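You operate a simulated robot arm through the tools that you are given. There is no shell and no other tool. Be economical: measure what you need, move in short steps, check, and stop when the job is done.

You run a simulated robot arm. Do the job below in one go: nothing can be reset, and whatever is moved stays where it is left.

TASK
Free the drawn gasket, run the slide home and zero the counter.
Fine: lock the brake before you free the end with the green knob; tip the 22 cm flap up.

It is judged by the outcome, as a careful person would: the job done as asked, and still so three seconds after it is handed in. It fails if anything else is knocked over, pushed out of place, dropped, spilled or broken.

THE ROBOT
A 6-joint arm with a two-finger parallel gripper, fixed in place. Base frame: the origin is at the foot of the arm, x ahead of it, y to its left, z up. Units: mm, rad, N and s.
With the tool pointing down near the work surface it reaches from about 360 to 820 mm from the base axis. Its first joint turns from -2.897 to 2.897 rad. Payload 3.91 kg.
Tool frame: the origin (TCP) lies between the finger pads and is the grasp point; the fingertips stand 30 mm ahead of it; z points along the fingers, y is the line along which they close. Largest opening 110 mm; finger width 20, thickness 10; the body of the gripper, 48 by 112 mm, starts 55 mm behind the TCP.
Orientation is that of the tool frame in the base frame, as a unit quaternion [w, x, y, z]. With the fingers straight down and closing along the base's y, the tool's x points along the base's -x, its y along +y and its z along -z.

THE INTERFACE
- The arm moves only by the tool nudge_tool. Its argument "deltas" is a list that holds one entry, the list of rows, each a list of 7 numbers: the shift along the base's x, y, z in mm, then the turn, a rotation vector about the base's x, y, z in rad, then the opening, from 0 (shut) to 1 (fully open). In form: [[[x, y, z, ax, ay, az, fingers], ...]]. A call has 1 to 10 rows; each row shifts and turns the commanded pose from where the row before left it. A row lasts 0.2 s, in which the tool goes at most 50 mm and 0.15 rad; a call with a longer step from one row to the next is refused whole, and so is a gripper value outside its range. Where a pose cannot be reached the arm comes as near as it can. A force on the tool above 90 N (or 10 N above the force at the start of the call, whichever is more), or a blocked arm, ends the call early, and 0.2 s more pass. Each finger travels about 45 mm/s and halts on what it meets, pressing with about 21 N; the grip force reading is that of the motor and also rises with nothing between the fingers. The clock runs only during rows and for 0.2 s after the last one: add rows that do not move to give the fingers time. The reply holds the time, the measured pose of the TCP, the force on the tool along the base axes, the opening and the grip force, in the units named above and with some noise, and new pictures: "pictures" is both (left out), scene, wrist or none.
- Cameras (640 x 400 px; columns grow to the right, rows downward): "scene" is fixed at [218.5, 650.3, 1551.8]; the picture's right is [-0.96, 0.29, 0.00], its down [0.28, 0.92, -0.27] and it looks along [-0.08, -0.26, -0.96] (base axes); focal length 322 px, centre (320, 200). "wrist" rides on the gripper at [-36, 0, -57] in the tool frame; the picture's right is [0.00, -1.00, 0.00], its down [0.97, 0.00, -0.24] and it looks along [0.24, 0.00, 0.97] (tool axes); focal length 218 px, centre (320, 200). There is no depth. A picture from a camera that has moved, and an enlarged one, comes with that camera's place and axes in the base frame and with its lens.
- raise_lower(by): slides the trunk up (or, below 0, down) by that many mm; the arm rides with it, the base frame stays. It gives what a move gives, with no picture.
- inspect(camera, box): a new picture of the part [left, top, right, bottom] of that camera's present view, enlarged. No time passes.
- close_job(): hands the job in; it is judged then, once.

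Go step by step. Nothing tells you positions but the pictures and the camera data: compare them with the known pose of the tool, close in by small moves and look again before you grip or let go. The budget is 120 turns and 170 pictures, counting those below and the enlarged ones. Unless the task says otherwise, let go and move clear before handing in, and close with one line.

The tools are called as a command line: name --argument value ..., lists and objects as JSON in quotes. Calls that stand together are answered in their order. nudge_tool: Moves the arm, as the interface text tells. Its arguments: {"type":"object","properties":{"deltas":{"type":"array","items":{"type":"array","items":{"type":"array","items":{"type":"number"}}}},"pictures":{"type":"string","enum":["both","scene","wrist","none"]}},"required":["deltas"]} The other tools are called the same way: raise_lower (by) slides the trunk up or down; inspect (camera, box) takes an enlarged picture of a part of a camera's view; close_job () hands the job in.

At the start:

```text
clock: 0.0
eef_pos: [20.4, 414.5, 1096.1]
tool_rot: [0.0, -0.001, 1.0, 0.0]
wrist_force: [-1.2, -0.3, -0.1]
opening: 110.1
gripper_force: 0.1
trunk travel left (down, up): [-525.0, 85.0]
```

scene: 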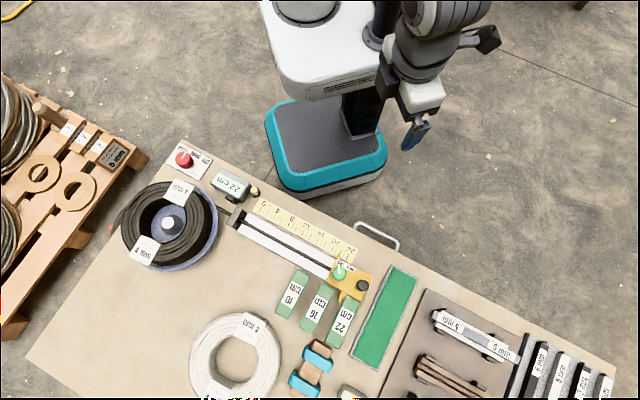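
wrist: 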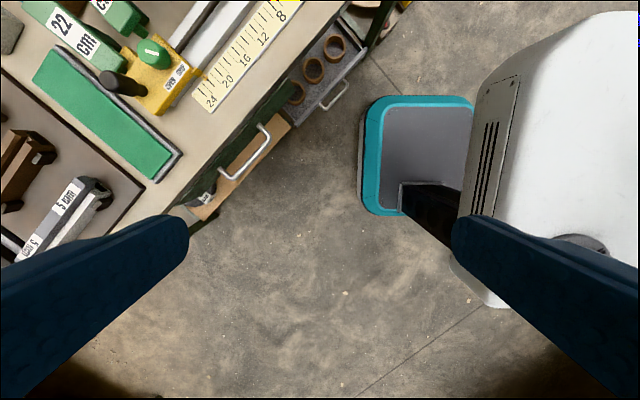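

I see a bench with a slide on a rail, a yellow carriage with a green knob and a black knob, three green flaps (10, 16, 22 cm), a counter and a red button. I'll enlarge these areas before moving.

inspect --camera "scene" --box '[220, 180, 420, 380]'

inspect --camera "scene" --box '[110, 130, 270, 280]'

inspect --camera "wrist" --box '[0, 0, 300, 220]'

```text
2.00 times, centred on (320, 280) of scene
camera zoom: at [218.5, 650.3, 1551.8], right [-0.96, 0.29, 0.0], down [0.28, 0.92, -0.27], along [-0.08, -0.26, -0.96], focal length 644 px, centre (320, 40)
```

zoom: 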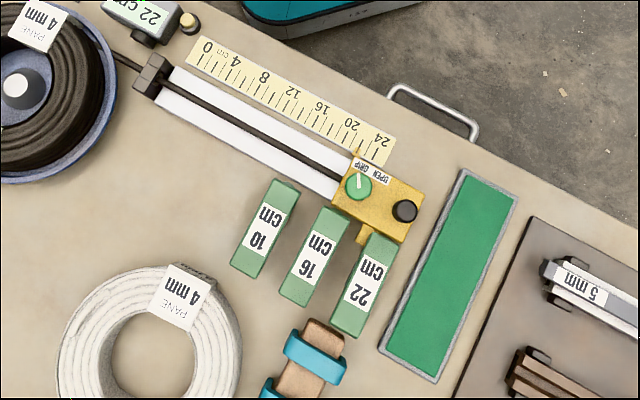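

```text
2.67 times, centred on (190, 205) of scene
camera zoom: at [218.5, 650.3, 1551.8], right [-0.96, 0.29, 0.0], down [0.28, 0.92, -0.27], along [-0.08, -0.26, -0.96], focal length 859 px, centre (667, 187)
```

zoom: 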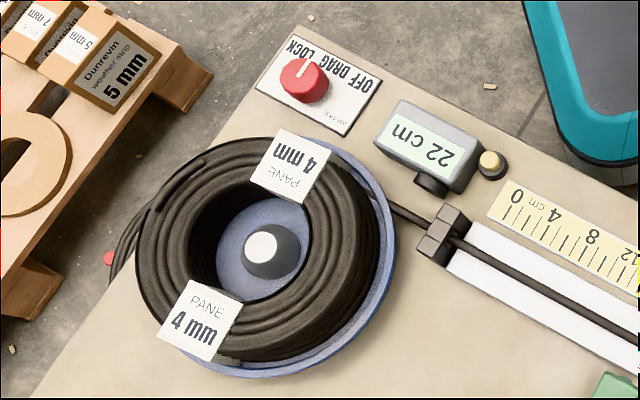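

```text
1.82 times, centred on (150, 110) of wrist
camera zoom: at [57.0, 414.4, 1152.9], right [0.0, -1.0, 0.0], down [-0.97, 0.0, 0.24], along [-0.24, 0.0, -0.97], focal length 397 px, centre (629, 364)
```

zoom: 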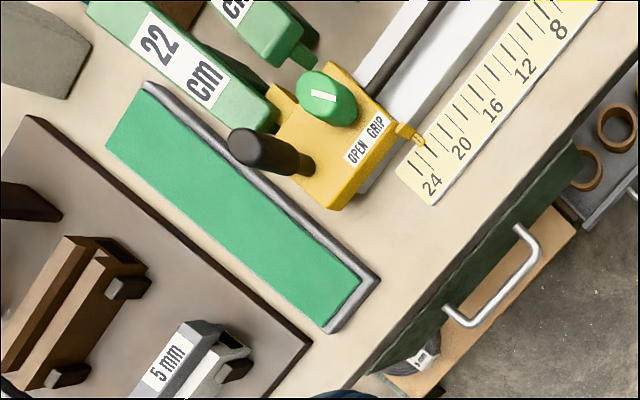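

The brake dial is at about (446,265), the counter button at about (302,388), and the carriage at about (170,630). I'll fly the wrist camera over the carriage for a closer look.

nudge_tool --deltas '[[[32, 36, -16, 0, 0, 0, 1], [32, 36, -16, 0, 0, 0, 1], [32, 36, -16, 0, 0, 0, 1], [32, 36, -16, 0, 0, 0, 1], [0, 0, 0, 0, 0, 0, 1]]]' --pictures "wrist"

```text
refused: row 1 steps farther than a row can; nothing moved
```

The row was slightly too long, so I'll shorten it.

nudge_tool --deltas '[[[30, 34, -15, 0, 0, 0, 1], [30, 34, -15, 0, 0, 0, 1], [30, 34, -15, 0, 0, 0, 1], [30, 34, -15, 0, 0, 0, 1], [0, 0, 0, 0, 0, 0, 1]]]' --pictures "wrist"

```text
clock: 1.2
eef_pos: [139.6, 552.2, 1032.3]
tool_rot: [0.001, 0.0, 1.0, 0.0]
wrist_force: [0.3, 0.1, 0.3]
opening: 110.0
gripper_force: 0.0
trunk travel left (down, up): [-525.0, 85.0]
camera wrist: at [177.3, 552.5, 1090.2], right [0.0, -1.0, 0.0], down [-0.97, 0.0, 0.24], along [-0.24, 0.0, -0.97], focal length 218 px, centre (320, 200)
```

wrist: 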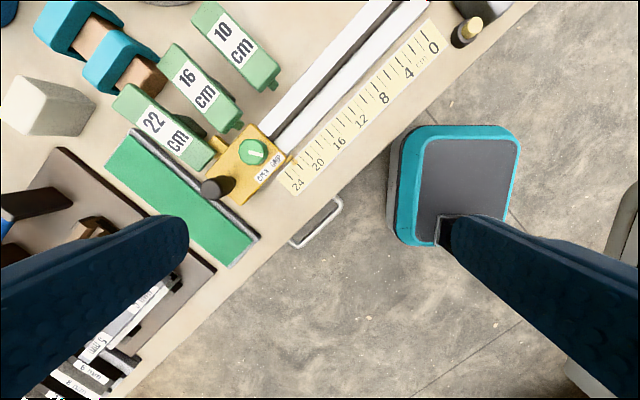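

nudge_tool --deltas '[[[30, 30, -25, 0, 0, 0, 1], [30, 30, -25, 0, 0, 0, 1], [0, 0, 0, 0, 0, 0, 1]]]' --pictures "wrist"

inspect --camera "wrist" --box '[120, 20, 360, 200]'

```text
clock: 2.0
eef_pos: [199.4, 612.4, 988.0]
tool_rot: [-0.001, -0.001, 1.0, 0.0]
wrist_force: [0.3, 1.0, 0.4]
opening: 110.0
gripper_force: 0.1
trunk travel left (down, up): [-525.0, 85.0]
camera wrist: at [237.4, 611.6, 1044.4], right [0.0, -1.0, 0.0], down [-0.97, 0.0, 0.24], along [-0.24, 0.0, -0.97], focal length 218 px, centre (320, 200)
```

wrist: 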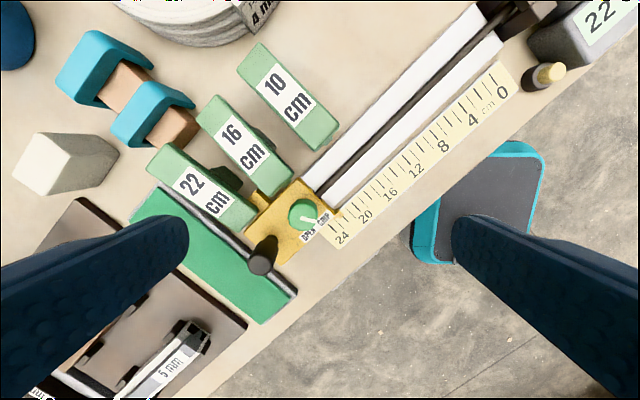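

```text
2.22 times, centred on (240, 110) of wrist
camera zoom: at [237.4, 611.6, 1044.4], right [0.0, -1.0, 0.0], down [-0.97, 0.0, 0.24], along [-0.24, 0.0, -0.97], focal length 485 px, centre (498, 400)
```

zoom: 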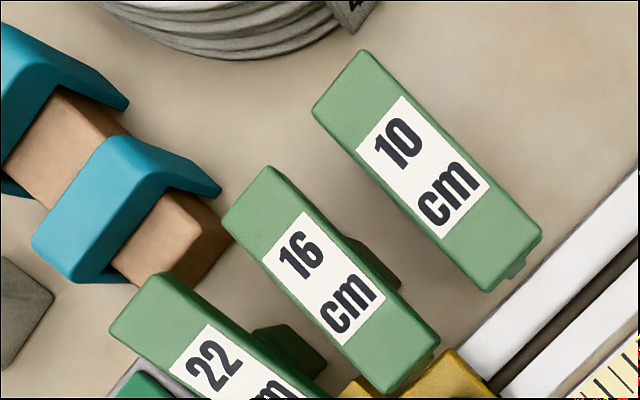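

I need a side view of the flaps and carriage, so I'll pull back towards the arm and tilt the tool forward.

nudge_tool --deltas '[[[0, -22, -10, 0.15, 0, 0, 1], [0, -22, -10, 0.15, 0, 0, 1], [0, -22, -10, 0.15, 0, 0, 1], [0, -22, -10, 0.15, 0, 0, 1], [0, -22, -10, 0.15, 0, 0, 1], [0, -22, -10, 0.15, 0, 0, 1], [0, 0, 0, 0, 0, 0, 1]]]' --pictures "both"

inspect --camera "wrist" --box '[60, 40, 380, 240]'

```text
clock: 3.6
eef_pos: [190.6, 496.1, 930.8]
tool_rot: [-0.013, -0.006, 0.915, 0.403]
wrist_force: [-0.8, 0.6, -0.3]
opening: 110.3
gripper_force: 0.1
out of reach, approached as far as the arm can: row 4, 5
trunk travel left (down, up): [-525.0, 85.0]
camera wrist: at [228.6, 454.4, 968.8], right [0.0, -0.68, -0.74], down [-0.96, -0.2, 0.18], along [-0.27, 0.71, -0.65], focal length 218 px, centre (320, 200)
```

scene: 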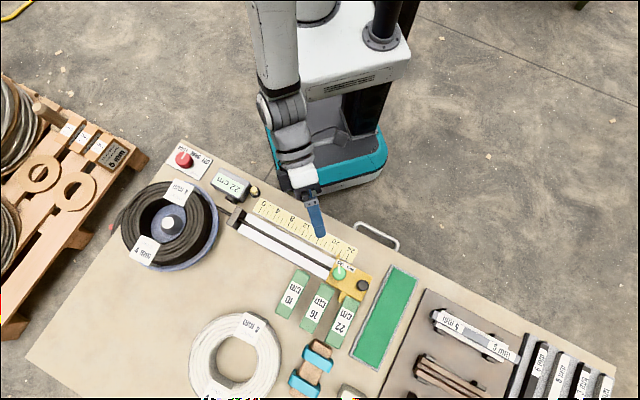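
wrist: 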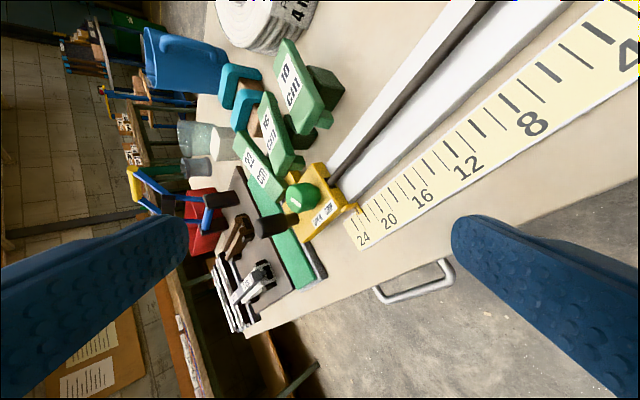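

```text
2.00 times, centred on (220, 140) of wrist
camera zoom: at [228.6, 454.4, 968.8], right [0.0, -0.68, -0.74], down [-0.96, -0.2, 0.18], along [-0.27, 0.71, -0.65], focal length 436 px, centre (520, 320)
```

zoom: 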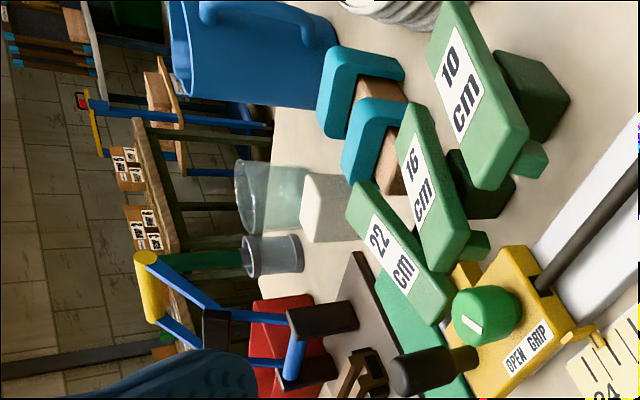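

inspect --camera "wrist" --box '[225, 60, 365, 250]'

```text
2.11 times, centred on (295, 155) of wrist
camera zoom: at [228.6, 454.4, 968.8], right [0.0, -0.68, -0.74], down [-0.96, -0.2, 0.18], along [-0.27, 0.71, -0.65], focal length 460 px, centre (373, 295)
```

zoom: 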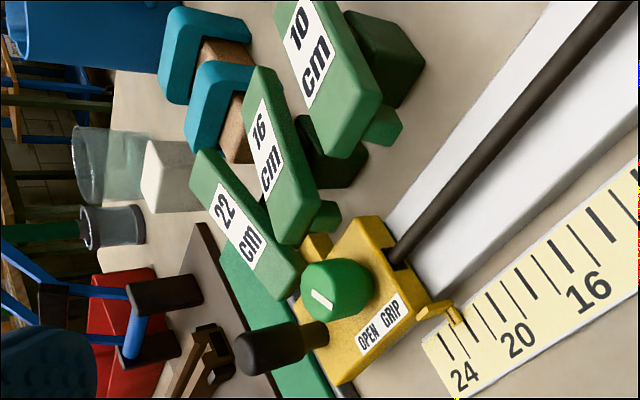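

The 10 and 16 flaps look already raised, while 22's rail end looks tipped down. The brake comes first, so I'll go level again and view the dial from above.

nudge_tool --deltas '[[[0, 0, 20, -0.14, 0, 0, 1], [34, -29, 10, -0.14, 0, 0, 1], [34, -29, 10, -0.14, 0, 0, 1], [34, -29, 10, -0.14, 0, 0, 1], [34, -29, 5, -0.14, 0, 0, 1], [34, -29, 5, -0.13, 0, 0, 1], [34, -29, 0, 0, 0, 0, 1], [34, -29, 0, 0, 0, 0, 1], [34, -29, 0, 0, 0, 0, 1], [0, 0, 0, 0, 0, 0, 1]]]' --pictures "wrist"

```text
clock: 5.8
eef_pos: [465.9, 265.3, 989.9]
tool_rot: [-0.015, -0.001, 1.0, -0.001]
wrist_force: [-0.3, -0.1, -0.5]
opening: 109.9
gripper_force: 0.0
trunk travel left (down, up): [-525.0, 85.0]
camera wrist: at [503.4, 264.8, 1046.1], right [0.0, -1.0, 0.0], down [-0.96, 0.0, 0.27], along [-0.27, 0.0, -0.96], focal length 218 px, centre (320, 200)
```

wrist: 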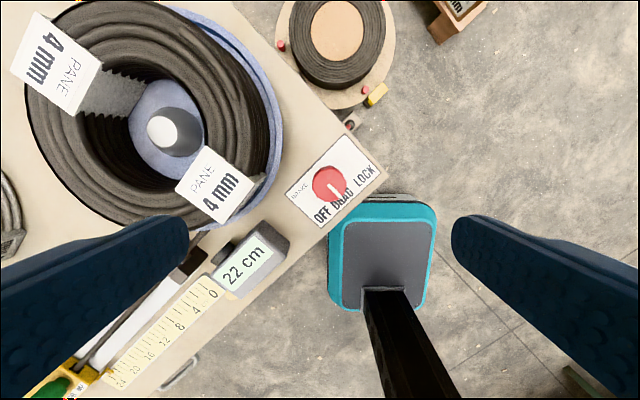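

inspect --camera "wrist" --box '[275, 130, 395, 235]'

inspect --camera "wrist" --box '[190, 200, 300, 310]'

```text
3.81 times, centred on (335, 182) of wrist
camera zoom: at [503.4, 264.8, 1046.1], right [0.0, -1.0, 0.0], down [-0.96, 0.0, 0.27], along [-0.27, 0.0, -0.96], focal length 832 px, centre (263, 267)
```

zoom: 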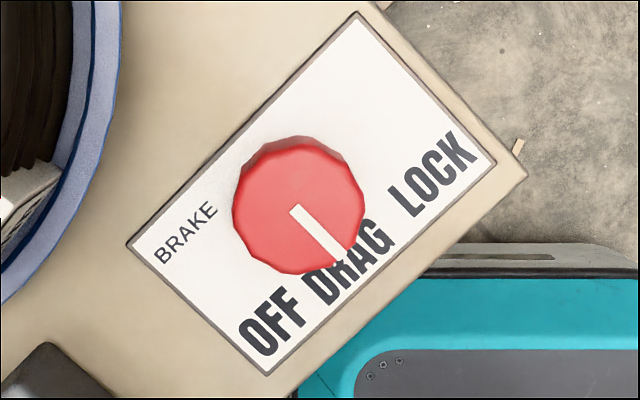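

```text
3.64 times, centred on (245, 255) of wrist
camera zoom: at [503.4, 264.8, 1046.1], right [0.0, -1.0, 0.0], down [-0.96, 0.0, 0.27], along [-0.27, 0.0, -0.96], focal length 794 px, centre (593, 0)
```

zoom: 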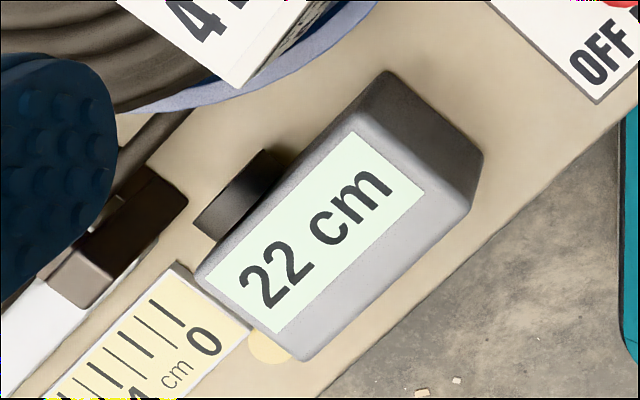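

The brake points at DRAG, and LOCK needs about +55° of turn counter-clockwise seen from above. I'll yaw the gripper +45° so it clears the reel during the turn, and centre it over the knob at about (457,256).

nudge_tool --deltas '[[[-1, -1, -10, 0, 0, 0.131, 0.6], [-1, -1, -10, 0, 0, 0.131, 0.6], [-1, -1, -10, 0, 0, 0.131, 0.6], [-2, -2, -15, 0, 0, 0.131, 0.6], [-2, -2, -15, 0, 0, 0.131, 0.6], [-2, -2, -15, 0, 0, 0.131, 0.6], [0, 0, 0, 0, 0, 0, 0.6]]]' --pictures "wrist"

```text
clock: 7.4
eef_pos: [455.5, 256.6, 916.7]
tool_rot: [-0.013, -0.384, 0.923, -0.007]
wrist_force: [-0.3, -0.5, 0.0]
opening: 65.8
gripper_force: 0.0
trunk travel left (down, up): [-525.0, 85.0]
camera wrist: at [482.2, 282.5, 973.0], right [0.71, -0.7, 0.0], down [-0.68, -0.68, 0.27], along [-0.19, -0.19, -0.96], focal length 218 px, centre (320, 200)
```

wrist: 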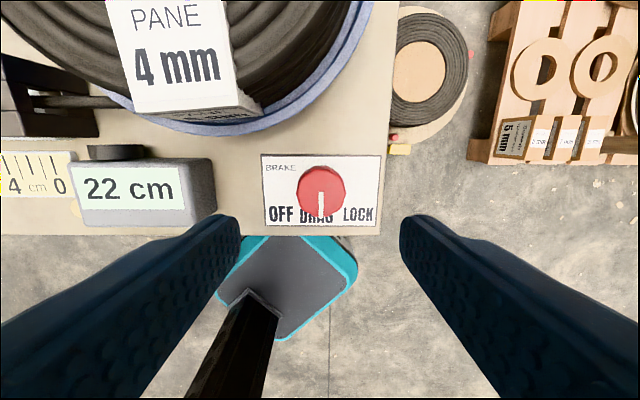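

nudge_tool --deltas '[[[2, 1, -20, 0.023, -0.019, 0, 0.6], [1, 0, -25, 0, 0, 0, 0.6], [0, 0, 0, 0, 0, 0, 0.6]]]' --pictures "wrist"

```text
clock: 8.2
eef_pos: [456.8, 256.1, 872.7]
tool_rot: [0.0, -0.383, 0.924, 0.001]
wrist_force: [0.6, 0.0, 0.0]
opening: 65.8
gripper_force: 0.1
trunk travel left (down, up): [-525.0, 85.0]
camera wrist: at [483.5, 281.2, 928.8], right [0.71, -0.71, 0.0], down [-0.68, -0.69, 0.24], along [-0.17, -0.17, -0.97], focal length 218 px, centre (320, 200)
```

wrist: 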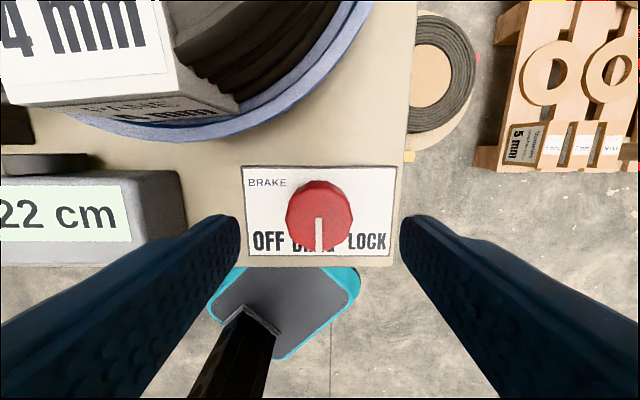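

The knob is centred between the fingers and about 33 mm wide. I'll descend so the tips straddle it.

nudge_tool --deltas '[[[0, 0, -13, 0, 0, 0, 0.5], [0, 0, -12, 0, 0, 0, 0.5], [0, 0, 0, 0, 0, 0, 0.5]]]' --pictures "wrist"

```text
clock: 9.0
eef_pos: [455.7, 256.0, 846.0]
tool_rot: [0.0, -0.384, 0.923, 0.0]
wrist_force: [1.0, 0.1, 1.0]
opening: 55.0
gripper_force: 0.0
trunk travel left (down, up): [-525.0, 85.0]
camera wrist: at [482.9, 280.7, 903.9], right [0.71, -0.71, 0.0], down [-0.68, -0.69, 0.24], along [-0.17, -0.17, -0.97], focal length 218 px, centre (320, 200)
```

wrist: 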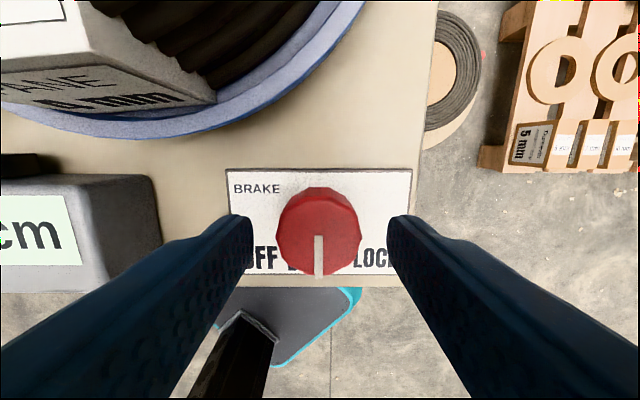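

nudge_tool --deltas '[[[2, 2, -2, 0, 0, 0, 0.5], [0, 0, 0, 0, 0, 0, 0.2], [0, 0, 0, 0, 0, 0, 0.2], [0, 0, 0, 0, 0, 0, 0.2], [0, 0, 0, 0, 0, 0, 0.2]]]' --pictures "wrist"

```text
clock: 10.2
eef_pos: [458.2, 258.7, 845.1]
tool_rot: [0.001, -0.385, 0.923, 0.0]
wrist_force: [-3.0, 3.3, -2.7]
opening: 37.5
gripper_force: 44.9
trunk travel left (down, up): [-525.0, 85.0]
camera wrist: at [484.5, 283.2, 902.0], right [0.71, -0.71, 0.0], down [-0.68, -0.69, 0.24], along [-0.17, -0.17, -0.97], focal length 218 px, centre (320, 200)
```

wrist: 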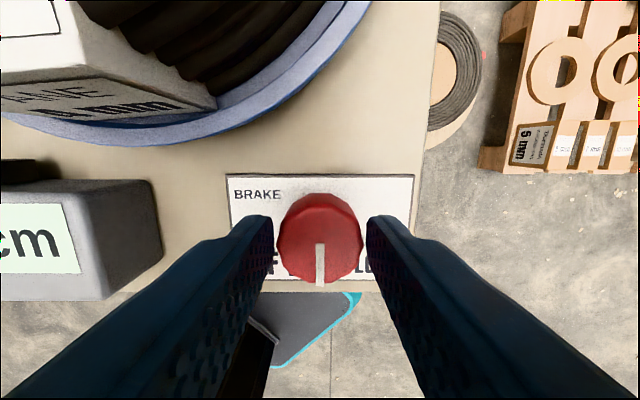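

Gripped. I'll turn +0.5 rad first and check.

nudge_tool --deltas '[[[0, 0, 0, 0, 0, 0.1, 0.2], [0, 0, 0, 0, 0, 0.1, 0.2], [0, 0, 0, 0, 0, 0.1, 0.2], [0, 0, 0, 0, 0, 0.1, 0.2], [0, 0, 0, 0, 0, 0.1, 0.2]]]' --pictures "wrist"

```text
clock: 11.4
eef_pos: [457.9, 259.5, 845.5]
tool_rot: [-0.002, -0.601, 0.799, -0.001]
wrist_force: [-27.7, 20.3, -8.2]
opening: 37.7
gripper_force: 45.2
trunk travel left (down, up): [-525.0, 85.0]
camera wrist: at [467.2, 293.7, 901.9], right [0.96, -0.28, 0.0], down [-0.27, -0.93, 0.24], along [-0.07, -0.23, -0.97], focal length 218 px, centre (320, 200)
```

wrist: 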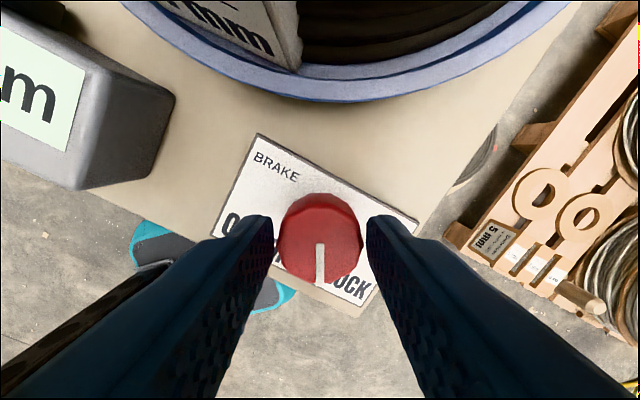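

nudge_tool --deltas '[[[-1, 1, 0, 0, 0, 0.1, 0.2], [0, 0, 0, 0, 0, 0.1, 0.2], [0, 0, 0, 0, 0, 0.1, 0.2], [0, 0, 0, 0, 0, 0.1, 0.2]]]' --pictures "wrist"

```text
clock: 12.4
eef_pos: [454.5, 258.9, 844.4]
tool_rot: [0.002, 0.747, -0.664, 0.0]
wrist_force: [-38.0, 8.1, -4.5]
opening: 37.4
gripper_force: 44.5
trunk travel left (down, up): [-525.0, 85.0]
camera wrist: at [451.2, 294.6, 902.3], right [0.99, 0.12, 0.0], down [0.12, -0.96, 0.24], along [0.03, -0.24, -0.97], focal length 218 px, centre (320, 200)
```

wrist: 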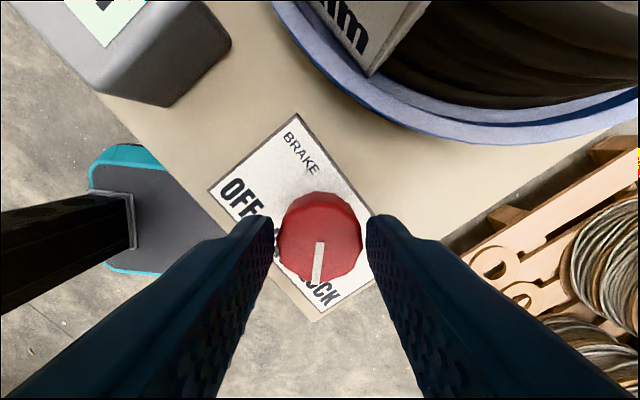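

The knob seems near its stop. I'll open the fingers and rise to check the pointer.

nudge_tool --deltas '[[[0, 0, 0, 0, 0, 0, 0.6], [0, 0, 0, 0, 0, 0, 0.6], [0, 0, 20, 0, 0, 0, 0.6], [0, 0, 40, 0, 0, 0, 0.6], [0, 0, 40, 0, 0, 0, 0.6], [0, 0, 0, 0, 0, 0, 0.6]]]' --pictures "wrist"

inspect --camera "wrist" --box '[240, 120, 400, 240]'

```text
clock: 13.8
eef_pos: [459.0, 258.0, 944.7]
tool_rot: [0.0, 0.747, -0.664, 0.0]
wrist_force: [0.0, 0.5, 0.4]
opening: 66.0
gripper_force: 0.0
trunk travel left (down, up): [-525.0, 85.0]
camera wrist: at [455.3, 293.1, 1001.8], right [0.99, 0.12, 0.0], down [0.11, -0.96, 0.24], along [0.03, -0.24, -0.97], focal length 218 px, centre (320, 200)
```

wrist: 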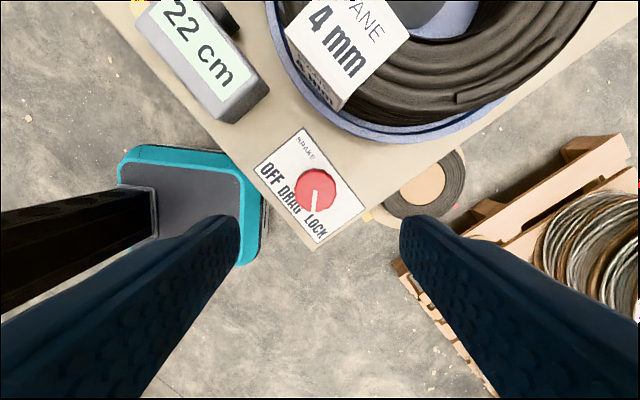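

```text
3.33 times, centred on (320, 180) of wrist
camera zoom: at [455.3, 293.1, 1001.8], right [0.99, 0.12, 0.0], down [0.11, -0.96, 0.24], along [0.03, -0.24, -0.97], focal length 728 px, centre (320, 267)
```

zoom: 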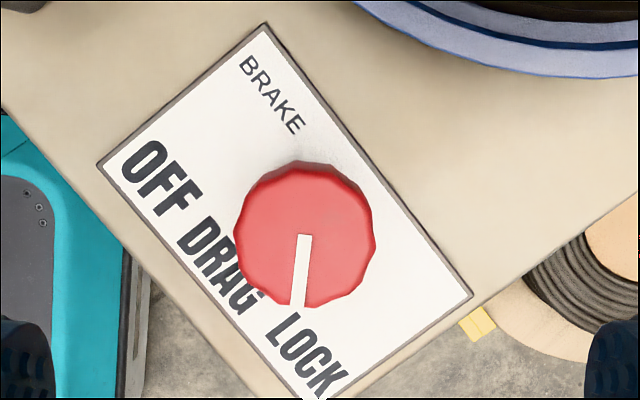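

The pointer now sits 45° from DRAG, pointing at LOCK, so the brake is locked. Next I'll look down on the carriage's green knob, with yaw aligned to the rail.

nudge_tool --deltas '[[[-29, 37, 10, 0, 0, -0.09, 0.6], [-29, 37, 10, 0, 0, -0.09, 0.6], [-29, 37, 10, 0, 0, -0.09, 0.6], [-29, 37, 0, 0, 0, -0.09, 0.6], [-29, 37, 0, 0, 0, -0.09, 0.6], [-29, 37, 0, 0, 0, -0.09, 0.6], [-29, 37, 0, 0, 0, -0.09, 0.6], [-29, 37, 0, 0, 0, -0.09, 0.6], [-29, 37, 0, 0, 0, -0.09, 0.6], [-29, 37, 0, 0, 0, -0.09, 0.6]]]' --pictures "wrist"

inspect --camera "wrist" --box '[220, 120, 420, 260]'

```text
clock: 16.0
eef_pos: [166.8, 634.8, 973.2]
tool_rot: [0.0, -0.382, 0.924, 0.0]
wrist_force: [1.2, -0.7, -0.1]
opening: 66.1
gripper_force: 0.1
trunk travel left (down, up): [-525.0, 85.0]
camera wrist: at [193.0, 660.4, 1029.2], right [0.71, -0.71, 0.0], down [-0.69, -0.69, 0.24], along [-0.17, -0.17, -0.97], focal length 218 px, centre (320, 200)
```

wrist: 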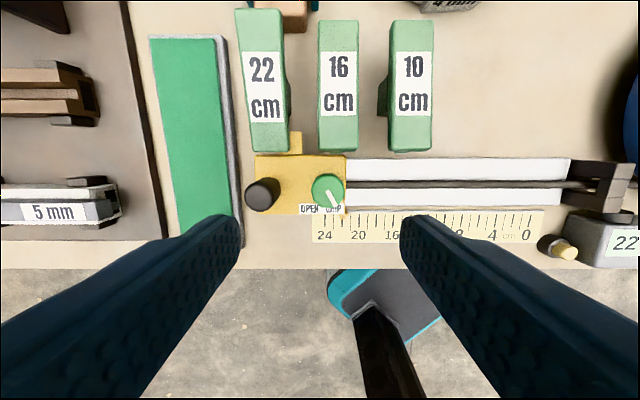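

```text
2.86 times, centred on (320, 190) of wrist
camera zoom: at [193.0, 660.4, 1029.2], right [0.71, -0.71, 0.0], down [-0.69, -0.69, 0.24], along [-0.17, -0.17, -0.97], focal length 624 px, centre (320, 229)
```

zoom: 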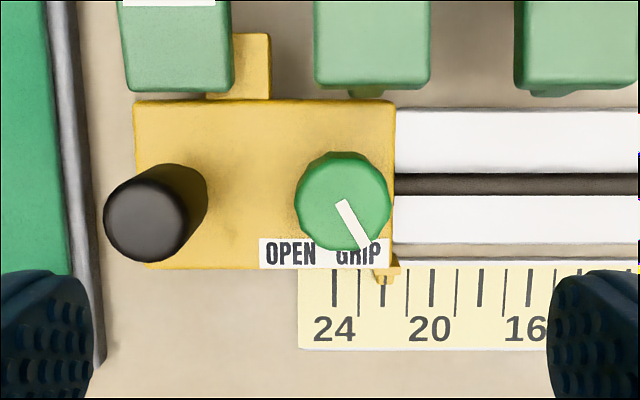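

The green knob points at GRIP, and OPEN is a clockwise turn. I'll narrow the fingers and come closer to pin its position down.

nudge_tool --deltas '[[[3, 0, -25, 0, 0, 0, 0.4], [3, 0, -25, 0, 0, 0, 0.4], [0, 0, 0, 0, 0, 0, 0.4]]]' --pictures "both"

inspect --camera "wrist" --box '[220, 110, 420, 260]'

```text
clock: 16.8
eef_pos: [174.7, 631.6, 923.9]
tool_rot: [-0.001, -0.384, 0.923, 0.001]
wrist_force: [0.3, 0.1, 0.5]
opening: 44.1
gripper_force: 0.1
trunk travel left (down, up): [-525.0, 85.0]
camera wrist: at [200.0, 656.7, 980.9], right [0.71, -0.71, 0.0], down [-0.69, -0.69, 0.24], along [-0.17, -0.17, -0.97], focal length 218 px, centre (320, 200)
```

scene: 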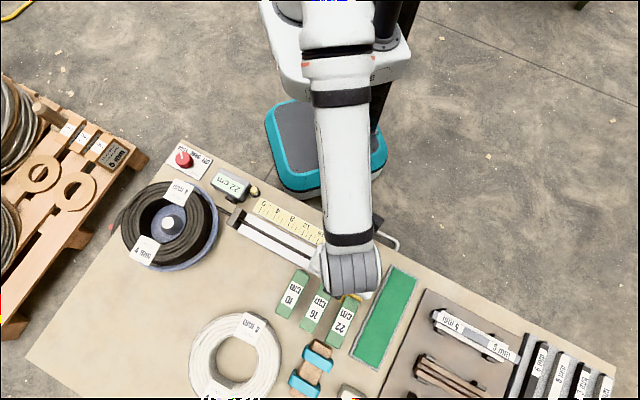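
wrist: 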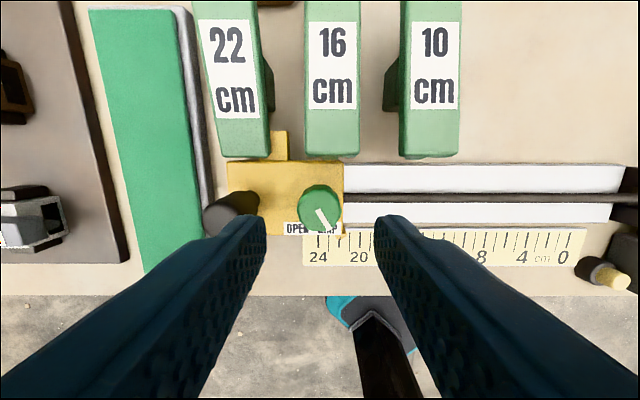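

```text
2.67 times, centred on (320, 185) of wrist
camera zoom: at [200.0, 656.7, 980.9], right [0.71, -0.71, 0.0], down [-0.69, -0.69, 0.24], along [-0.17, -0.17, -0.97], focal length 582 px, centre (320, 240)
```

zoom: 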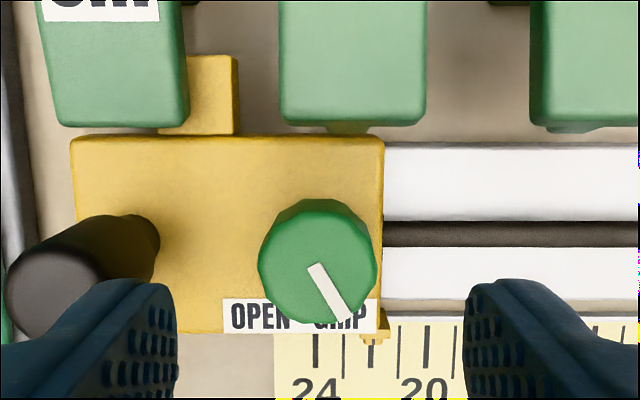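

The knob is centred, with its top at about z=855. I'll pre-rotate +0.5 rad away from the handle, then descend in part.

nudge_tool --deltas '[[[0, 0, -5, 0, 0, 0.125, 0.37], [0, 0, -5, 0, 0, 0.125, 0.37], [0, 0, -10, 0, 0, 0.125, 0.37], [-1, 0, -10, 0, 0, 0.125, 0.37], [0, 0, 0, 0, 0, 0, 0.37]]]' --pictures "wrist"

```text
clock: 18.0
eef_pos: [173.6, 628.3, 895.9]
tool_rot: [-0.001, -0.6, 0.8, -0.001]
wrist_force: [-0.5, -0.2, 0.3]
opening: 41.0
gripper_force: 0.0
trunk travel left (down, up): [-525.0, 85.0]
camera wrist: at [183.6, 662.4, 951.9], right [0.96, -0.28, 0.0], down [-0.27, -0.93, 0.24], along [-0.07, -0.23, -0.97], focal length 218 px, centre (320, 200)
```

wrist: 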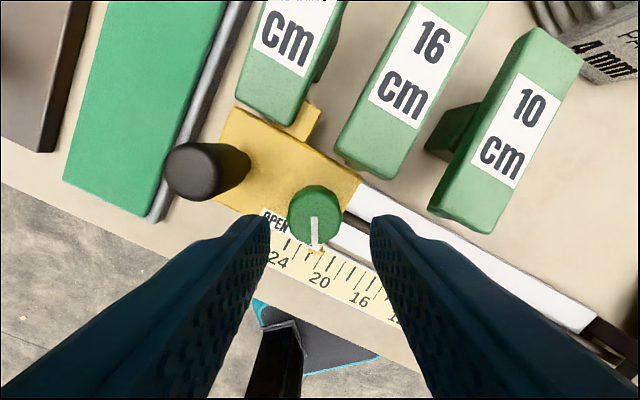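

nudge_tool --deltas '[[[-1, 4, -8, 0, 0, 0, 0.37], [0, 0, -10, 0, 0, 0, 0.37], [0, 0, 0, 0, 0, 0, 0.37]]]' --pictures "wrist"

```text
clock: 18.8
eef_pos: [171.9, 633.1, 877.9]
tool_rot: [0.0, -0.601, 0.799, 0.0]
wrist_force: [0.3, -0.5, -0.1]
opening: 40.6
gripper_force: 0.0
trunk travel left (down, up): [-525.0, 85.0]
camera wrist: at [182.7, 667.4, 934.7], right [0.96, -0.28, 0.0], down [-0.27, -0.93, 0.24], along [-0.07, -0.23, -0.97], focal length 218 px, centre (320, 200)
```

wrist: 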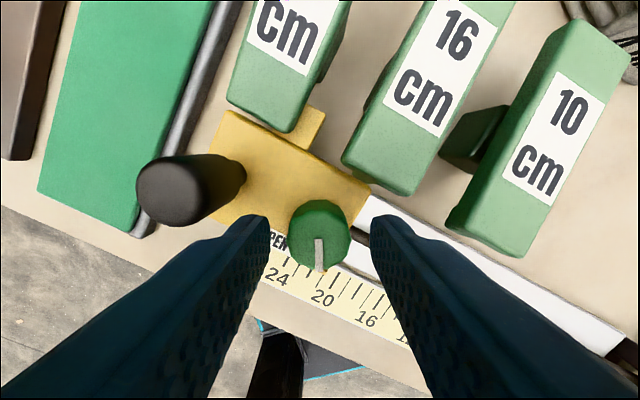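

Well centred, but the tips are only level with the knob's top. I'll lower 8 mm more and close.

nudge_tool --deltas '[[[0, 0, -8, 0, 0, 0, 0.37], [0, 0, 0, 0, 0, 0, 0.15], [0, 0, 0, 0, 0, 0, 0.15], [0, 0, 0, 0, 0, 0, 0.15]]]' --pictures "wrist"

```text
clock: 19.8
eef_pos: [171.4, 633.4, 870.1]
tool_rot: [0.001, -0.601, 0.799, 0.0]
wrist_force: [-6.7, 4.0, -1.6]
opening: 29.1
gripper_force: 44.7
trunk travel left (down, up): [-525.0, 85.0]
camera wrist: at [182.0, 667.4, 926.3], right [0.96, -0.28, 0.0], down [-0.27, -0.93, 0.24], along [-0.07, -0.23, -0.97], focal length 218 px, centre (320, 200)
```

wrist: 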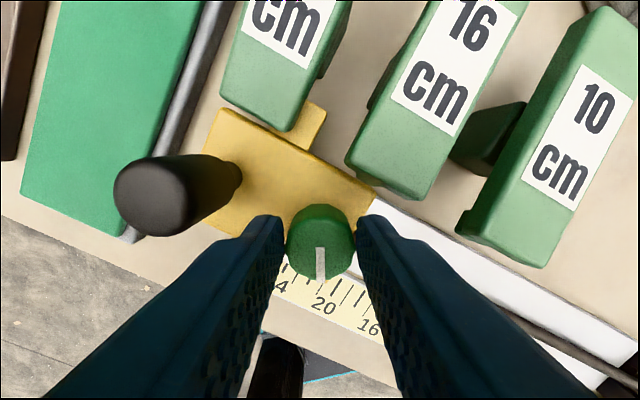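

Gripped. Now I'll turn clockwise.

nudge_tool --deltas '[[[0, 0, 0, 0, 0, -0.1, 0.15], [0, 0, 0, 0, 0, -0.1, 0.15], [0, 0, 0, 0, 0, -0.1, 0.15], [0, 0, 0, 0, 0, -0.1, 0.15], [0, 0, 0, 0, 0, -0.1, 0.15], [0, 0, 0, 0, 0, -0.1, 0.15], [0, 0, 0, 0, 0, -0.1, 0.15], [0, 0, 0, 0, 0, -0.1, 0.15]]]' --pictures "wrist"

inspect --camera "wrist" --box '[220, 160, 420, 300]'

```text
clock: 21.6
eef_pos: [174.2, 630.9, 869.0]
tool_rot: [0.0, -0.24, 0.971, 0.0]
wrist_force: [22.4, -14.2, 1.6]
opening: 29.1
gripper_force: 44.9
trunk travel left (down, up): [-525.0, 85.0]
camera wrist: at [206.8, 647.4, 926.3], right [0.47, -0.88, 0.0], down [-0.86, -0.45, 0.24], along [-0.21, -0.11, -0.97], focal length 218 px, centre (320, 200)
```

wrist: 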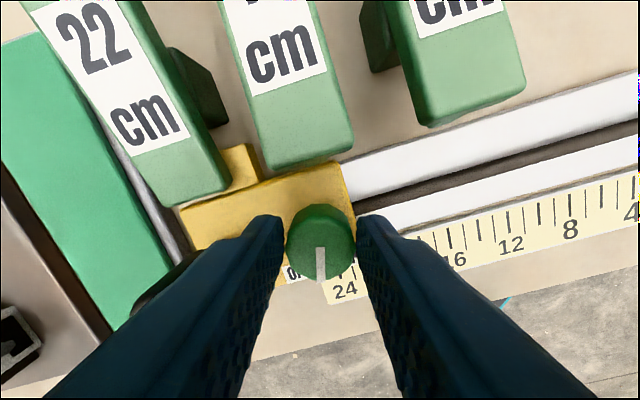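

```text
2.86 times, centred on (320, 230) of wrist
camera zoom: at [206.8, 647.4, 926.3], right [0.47, -0.88, 0.0], down [-0.86, -0.45, 0.24], along [-0.21, -0.11, -0.97], focal length 624 px, centre (320, 114)
```

zoom: 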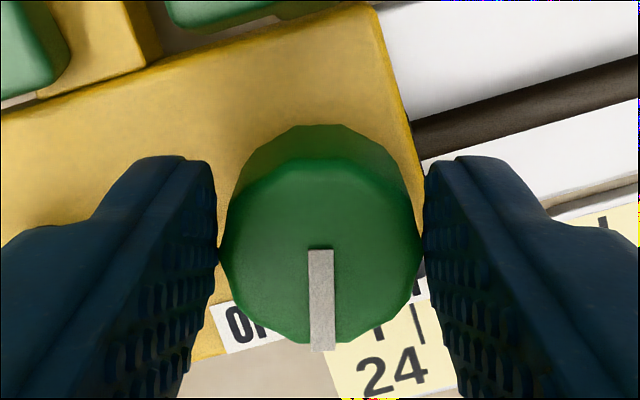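

nudge_tool --deltas '[[[1, -1, 0, 0, 0, -0.1, 0.15], [0, 0, 0, 0, 0, -0.1, 0.15], [0, 0, 0, 0, 0, -0.1, 0.15], [0, 0, 0, 0, 0, 0, 0.15]]]' --pictures "wrist"

inspect --camera "wrist" --box '[220, 160, 420, 300]'

```text
clock: 22.6
eef_pos: [174.8, 629.3, 869.0]
tool_rot: [-0.001, -0.093, 0.996, 0.0]
wrist_force: [18.4, -19.9, 1.0]
opening: 29.3
gripper_force: 44.8
trunk travel left (down, up): [-525.0, 85.0]
camera wrist: at [210.2, 635.7, 926.2], right [0.18, -0.98, 0.0], down [-0.95, -0.18, 0.24], along [-0.24, -0.04, -0.97], focal length 218 px, centre (320, 200)
```

wrist: 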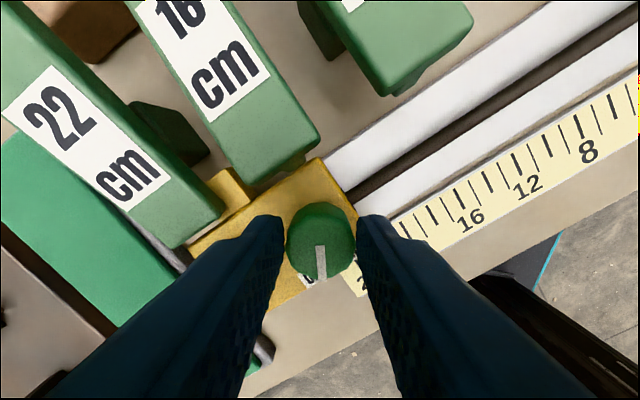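

```text
2.86 times, centred on (320, 230) of wrist
camera zoom: at [210.2, 635.7, 926.2], right [0.18, -0.98, 0.0], down [-0.95, -0.18, 0.24], along [-0.24, -0.04, -0.97], focal length 624 px, centre (320, 114)
```

zoom: 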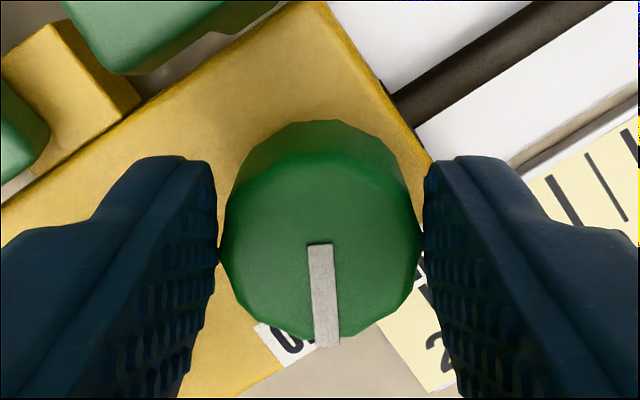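

The knob has slipped slightly after about 60°, so it's likely at the OPEN stop. I'll release slightly, rise straight up and look.

nudge_tool --deltas '[[[0, 0, 0, 0, 0, 0, 0.36], [0, 0, 0, 0, 0, 0, 0.36], [0, 0, 20, 0, 0, 0, 0.36], [0, 0, 40, 0, 0, 0.13, 0.36], [0, 0, 30, 0, 0, 0.13, 0.36], [0, 0, 0, 0, 0, 0.13, 0.36], [0, 0, 0, 0, 0, 0.13, 0.36], [0, 0, 0, 0, 0, 0.08, 0.36], [0, 0, 0, 0, 0, 0, 0.36]]]' --pictures "wrist"

inspect --camera "wrist" --box '[200, 110, 440, 270]'

```text
clock: 24.6
eef_pos: [173.5, 631.9, 957.7]
tool_rot: [0.0, -0.384, 0.923, 0.0]
wrist_force: [0.0, 0.4, 0.4]
opening: 39.7
gripper_force: 0.0
trunk travel left (down, up): [-525.0, 85.0]
camera wrist: at [199.4, 657.7, 1015.2], right [0.71, -0.71, 0.0], down [-0.68, -0.69, 0.24], along [-0.17, -0.17, -0.97], focal length 218 px, centre (320, 200)
```

wrist: 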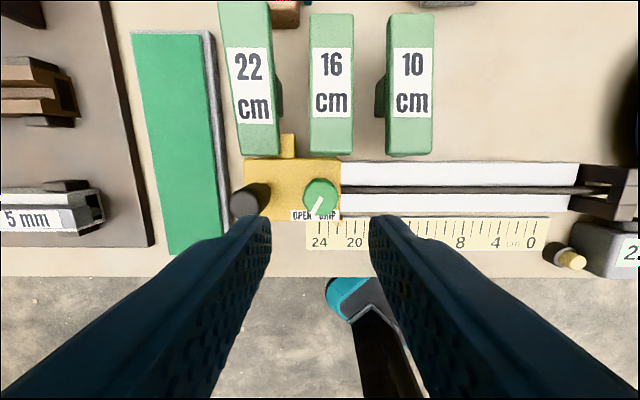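

```text
2.50 times, centred on (320, 190) of wrist
camera zoom: at [199.4, 657.7, 1015.2], right [0.71, -0.71, 0.0], down [-0.68, -0.69, 0.24], along [-0.17, -0.17, -0.97], focal length 546 px, centre (320, 225)
```

zoom: 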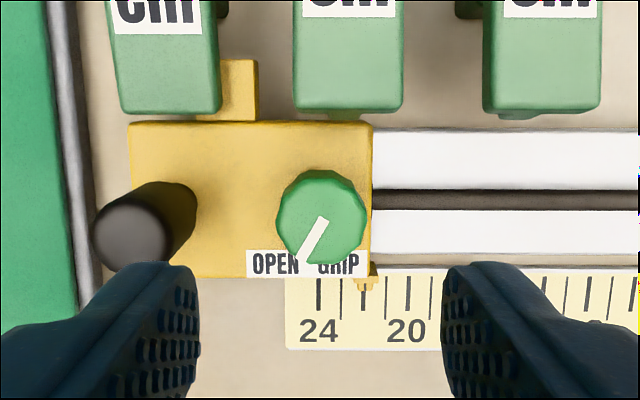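

The pointer now reads OPEN, so the gasket end is freed. Next I'll look at flap 22 from the rail side, low and level, to see how it tips.

nudge_tool --deltas '[[[-14, -6, 0, 0.091, -0.091, 0, 0.36], [-14, -6, 0, 0.091, -0.091, 0, 0.36], [-14, -6, -5, 0.091, -0.091, 0, 0.36], [-14, -6, -10, 0.091, -0.091, 0, 0.36], [-14, -6, -10, 0.091, -0.091, 0, 0.36], [-14, -6, -10, 0.091, -0.091, 0, 0.36], [-14, -6, -10, 0.091, -0.091, 0, 0.36], [0, 0, 0, 0, 0, 0, 0.36]]]' --pictures "wrist"

inspect --camera "wrist" --box '[200, 80, 500, 260]'

```text
clock: 26.4
eef_pos: [75.9, 589.3, 913.7]
tool_rot: [0.402, -0.346, 0.831, 0.167]
wrist_force: [0.2, -0.9, -0.5]
opening: 39.6
gripper_force: 0.1
trunk travel left (down, up): [-525.0, 85.0]
camera wrist: at [60.2, 573.4, 977.2], right [0.71, -0.71, 0.0], down [-0.56, -0.56, -0.61], along [0.43, 0.43, -0.79], focal length 218 px, centre (320, 200)
```

wrist: 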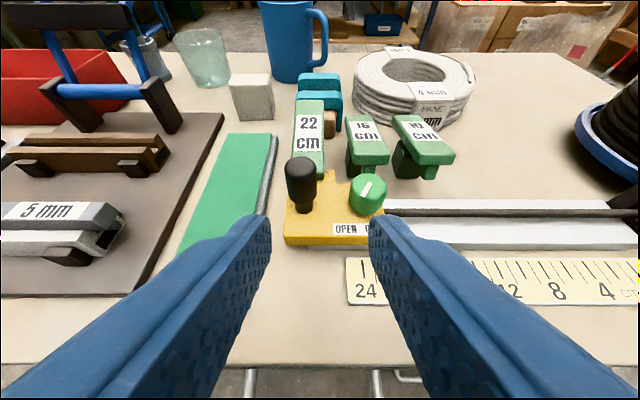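

```text
2.13 times, centred on (350, 170) of wrist
camera zoom: at [60.2, 573.4, 977.2], right [0.71, -0.71, 0.0], down [-0.56, -0.56, -0.61], along [0.43, 0.43, -0.79], focal length 466 px, centre (256, 264)
```

zoom: 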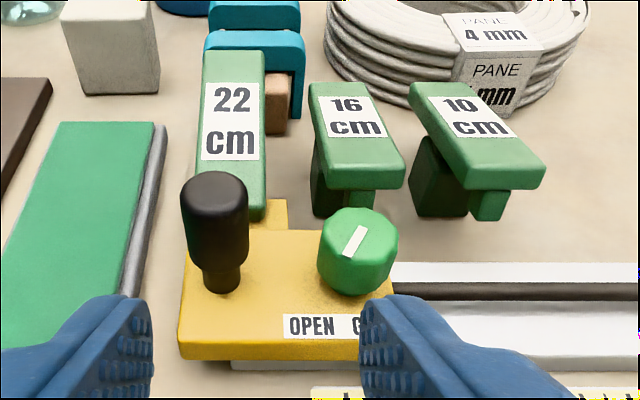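

Now it's clear: flap 22 is a see-saw with its rail end down and far end raised, unlike 16 and 10. I'll level the tool, close the fingers, and go above the far end at about (218,746) to press it down.

nudge_tool --deltas '[[[0, 0, 30, -0.091, 0.091, 0, 0], [20, 22, 20, -0.091, 0.091, 0, 0], [20, 22, 10, -0.091, 0.091, 0, 0], [20, 22, 0, -0.091, 0.091, 0, 0], [20, 22, 0, -0.091, 0.091, 0, 0], [20, 22, 0, -0.091, 0.091, 0, 0], [20, 22, 0, -0.091, 0.091, 0, 0], [22, 24, -10, 0, 0, 0, 0], [0, 0, -10, 0, 0, 0, 0]]]' --pictures "both"

```text
clock: 28.4
eef_pos: [218.4, 745.9, 952.7]
tool_rot: [-0.001, -0.385, 0.923, 0.0]
wrist_force: [-0.1, 0.6, 0.4]
opening: 0.0
gripper_force: 21.2
trunk travel left (down, up): [-525.0, 85.0]
camera wrist: at [244.3, 771.0, 1009.9], right [0.71, -0.71, 0.0], down [-0.68, -0.69, 0.24], along [-0.17, -0.17, -0.97], focal length 218 px, centre (320, 200)
```

scene: 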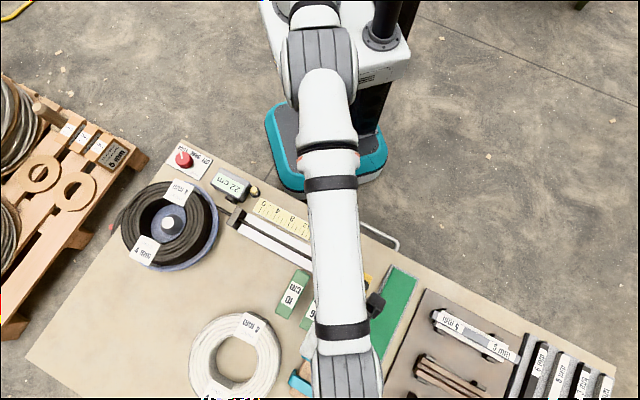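
wrist: 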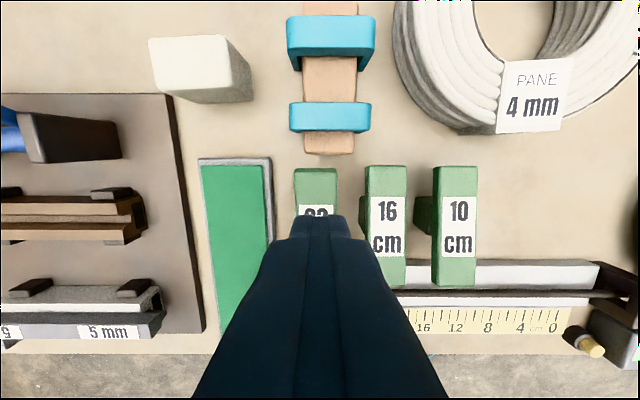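

nudge_tool --deltas '[[[4, 7, -30, 0, 0, 0, 0], [0, 0, -30, 0, 0, 0, 0], [0, 0, 0, 0, 0, 0, 0]]]' --pictures "wrist"

```text
clock: 29.2
eef_pos: [223.3, 751.2, 892.5]
tool_rot: [0.0, -0.384, 0.923, 0.001]
wrist_force: [1.2, -0.7, 0.9]
opening: 0.1
gripper_force: 21.4
trunk travel left (down, up): [-525.0, 85.0]
camera wrist: at [248.8, 776.1, 950.7], right [0.71, -0.71, 0.0], down [-0.69, -0.69, 0.24], along [-0.17, -0.17, -0.97], focal length 218 px, centre (320, 200)
```

wrist: 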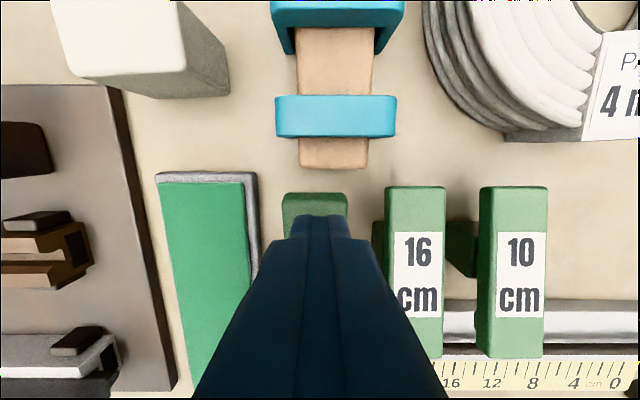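

The tip is over the far part of flap 22. I'll lower slowly until contact and press.

nudge_tool --deltas '[[[0, 0, -6, 0, 0, 0, 0], [0, 0, -6, 0, 0, 0, 0], [0, 0, -5, 0, 0, 0, 0], [0, 0, -5, 0, 0, 0, 0]]]' --pictures "wrist"

```text
clock: 30.2
eef_pos: [221.4, 752.5, 870.6]
tool_rot: [0.0, -0.383, 0.924, 0.0]
wrist_force: [-0.4, -0.2, -0.3]
opening: 0.1
gripper_force: 21.0
trunk travel left (down, up): [-525.0, 85.0]
camera wrist: at [247.1, 777.9, 928.2], right [0.71, -0.71, 0.0], down [-0.69, -0.69, 0.24], along [-0.17, -0.17, -0.97], focal length 218 px, centre (320, 200)
```

wrist: 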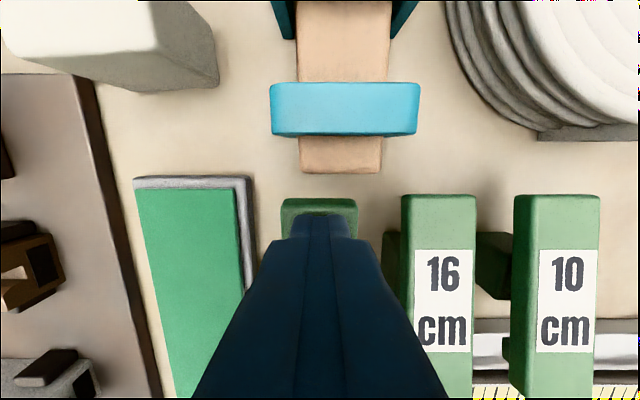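

nudge_tool --deltas '[[[0, 0, -4, 0, 0, 0, 0], [0, 0, -4, 0, 0, 0, 0], [0, 0, -4, 0, 0, 0, 0]]]' --pictures "wrist"

```text
clock: 31.0
eef_pos: [221.9, 751.7, 860.3]
tool_rot: [0.0, -0.384, 0.923, 0.001]
wrist_force: [-0.6, 0.7, 4.4]
opening: 0.0
gripper_force: 20.6
trunk travel left (down, up): [-525.0, 85.0]
camera wrist: at [247.7, 777.8, 917.9], right [0.71, -0.71, 0.0], down [-0.69, -0.69, 0.24], along [-0.17, -0.17, -0.97], focal length 218 px, centre (320, 200)
```

wrist: 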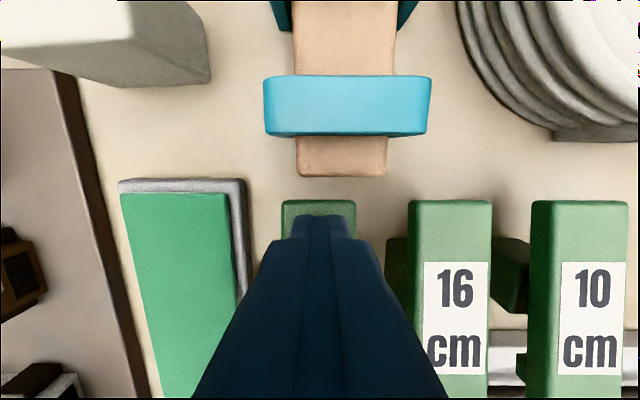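

Contact is being made (about 4 N). I'll keep pressing in small steps.

nudge_tool --deltas '[[[0, 0, -4, 0, 0, 0, 0], [0, 0, -4, 0, 0, 0, 0], [0, 0, -4, 0, 0, 0, 0]]]' --pictures "wrist"

```text
clock: 31.8
eef_pos: [222.4, 752.7, 859.8]
tool_rot: [0.005, -0.383, 0.924, 0.008]
wrist_force: [1.7, 5.8, 52.2]
opening: 0.0
gripper_force: 20.5
trunk travel left (down, up): [-525.0, 85.0]
camera wrist: at [247.5, 776.5, 918.0], right [0.71, -0.71, -0.01], down [-0.69, -0.69, 0.23], along [-0.17, -0.15, -0.97], focal length 218 px, centre (320, 200)
```

wrist: 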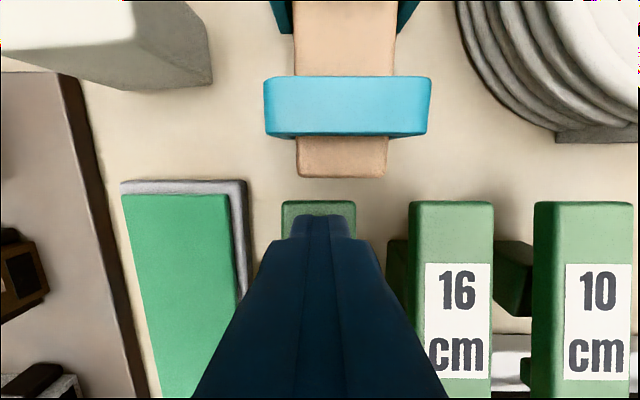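

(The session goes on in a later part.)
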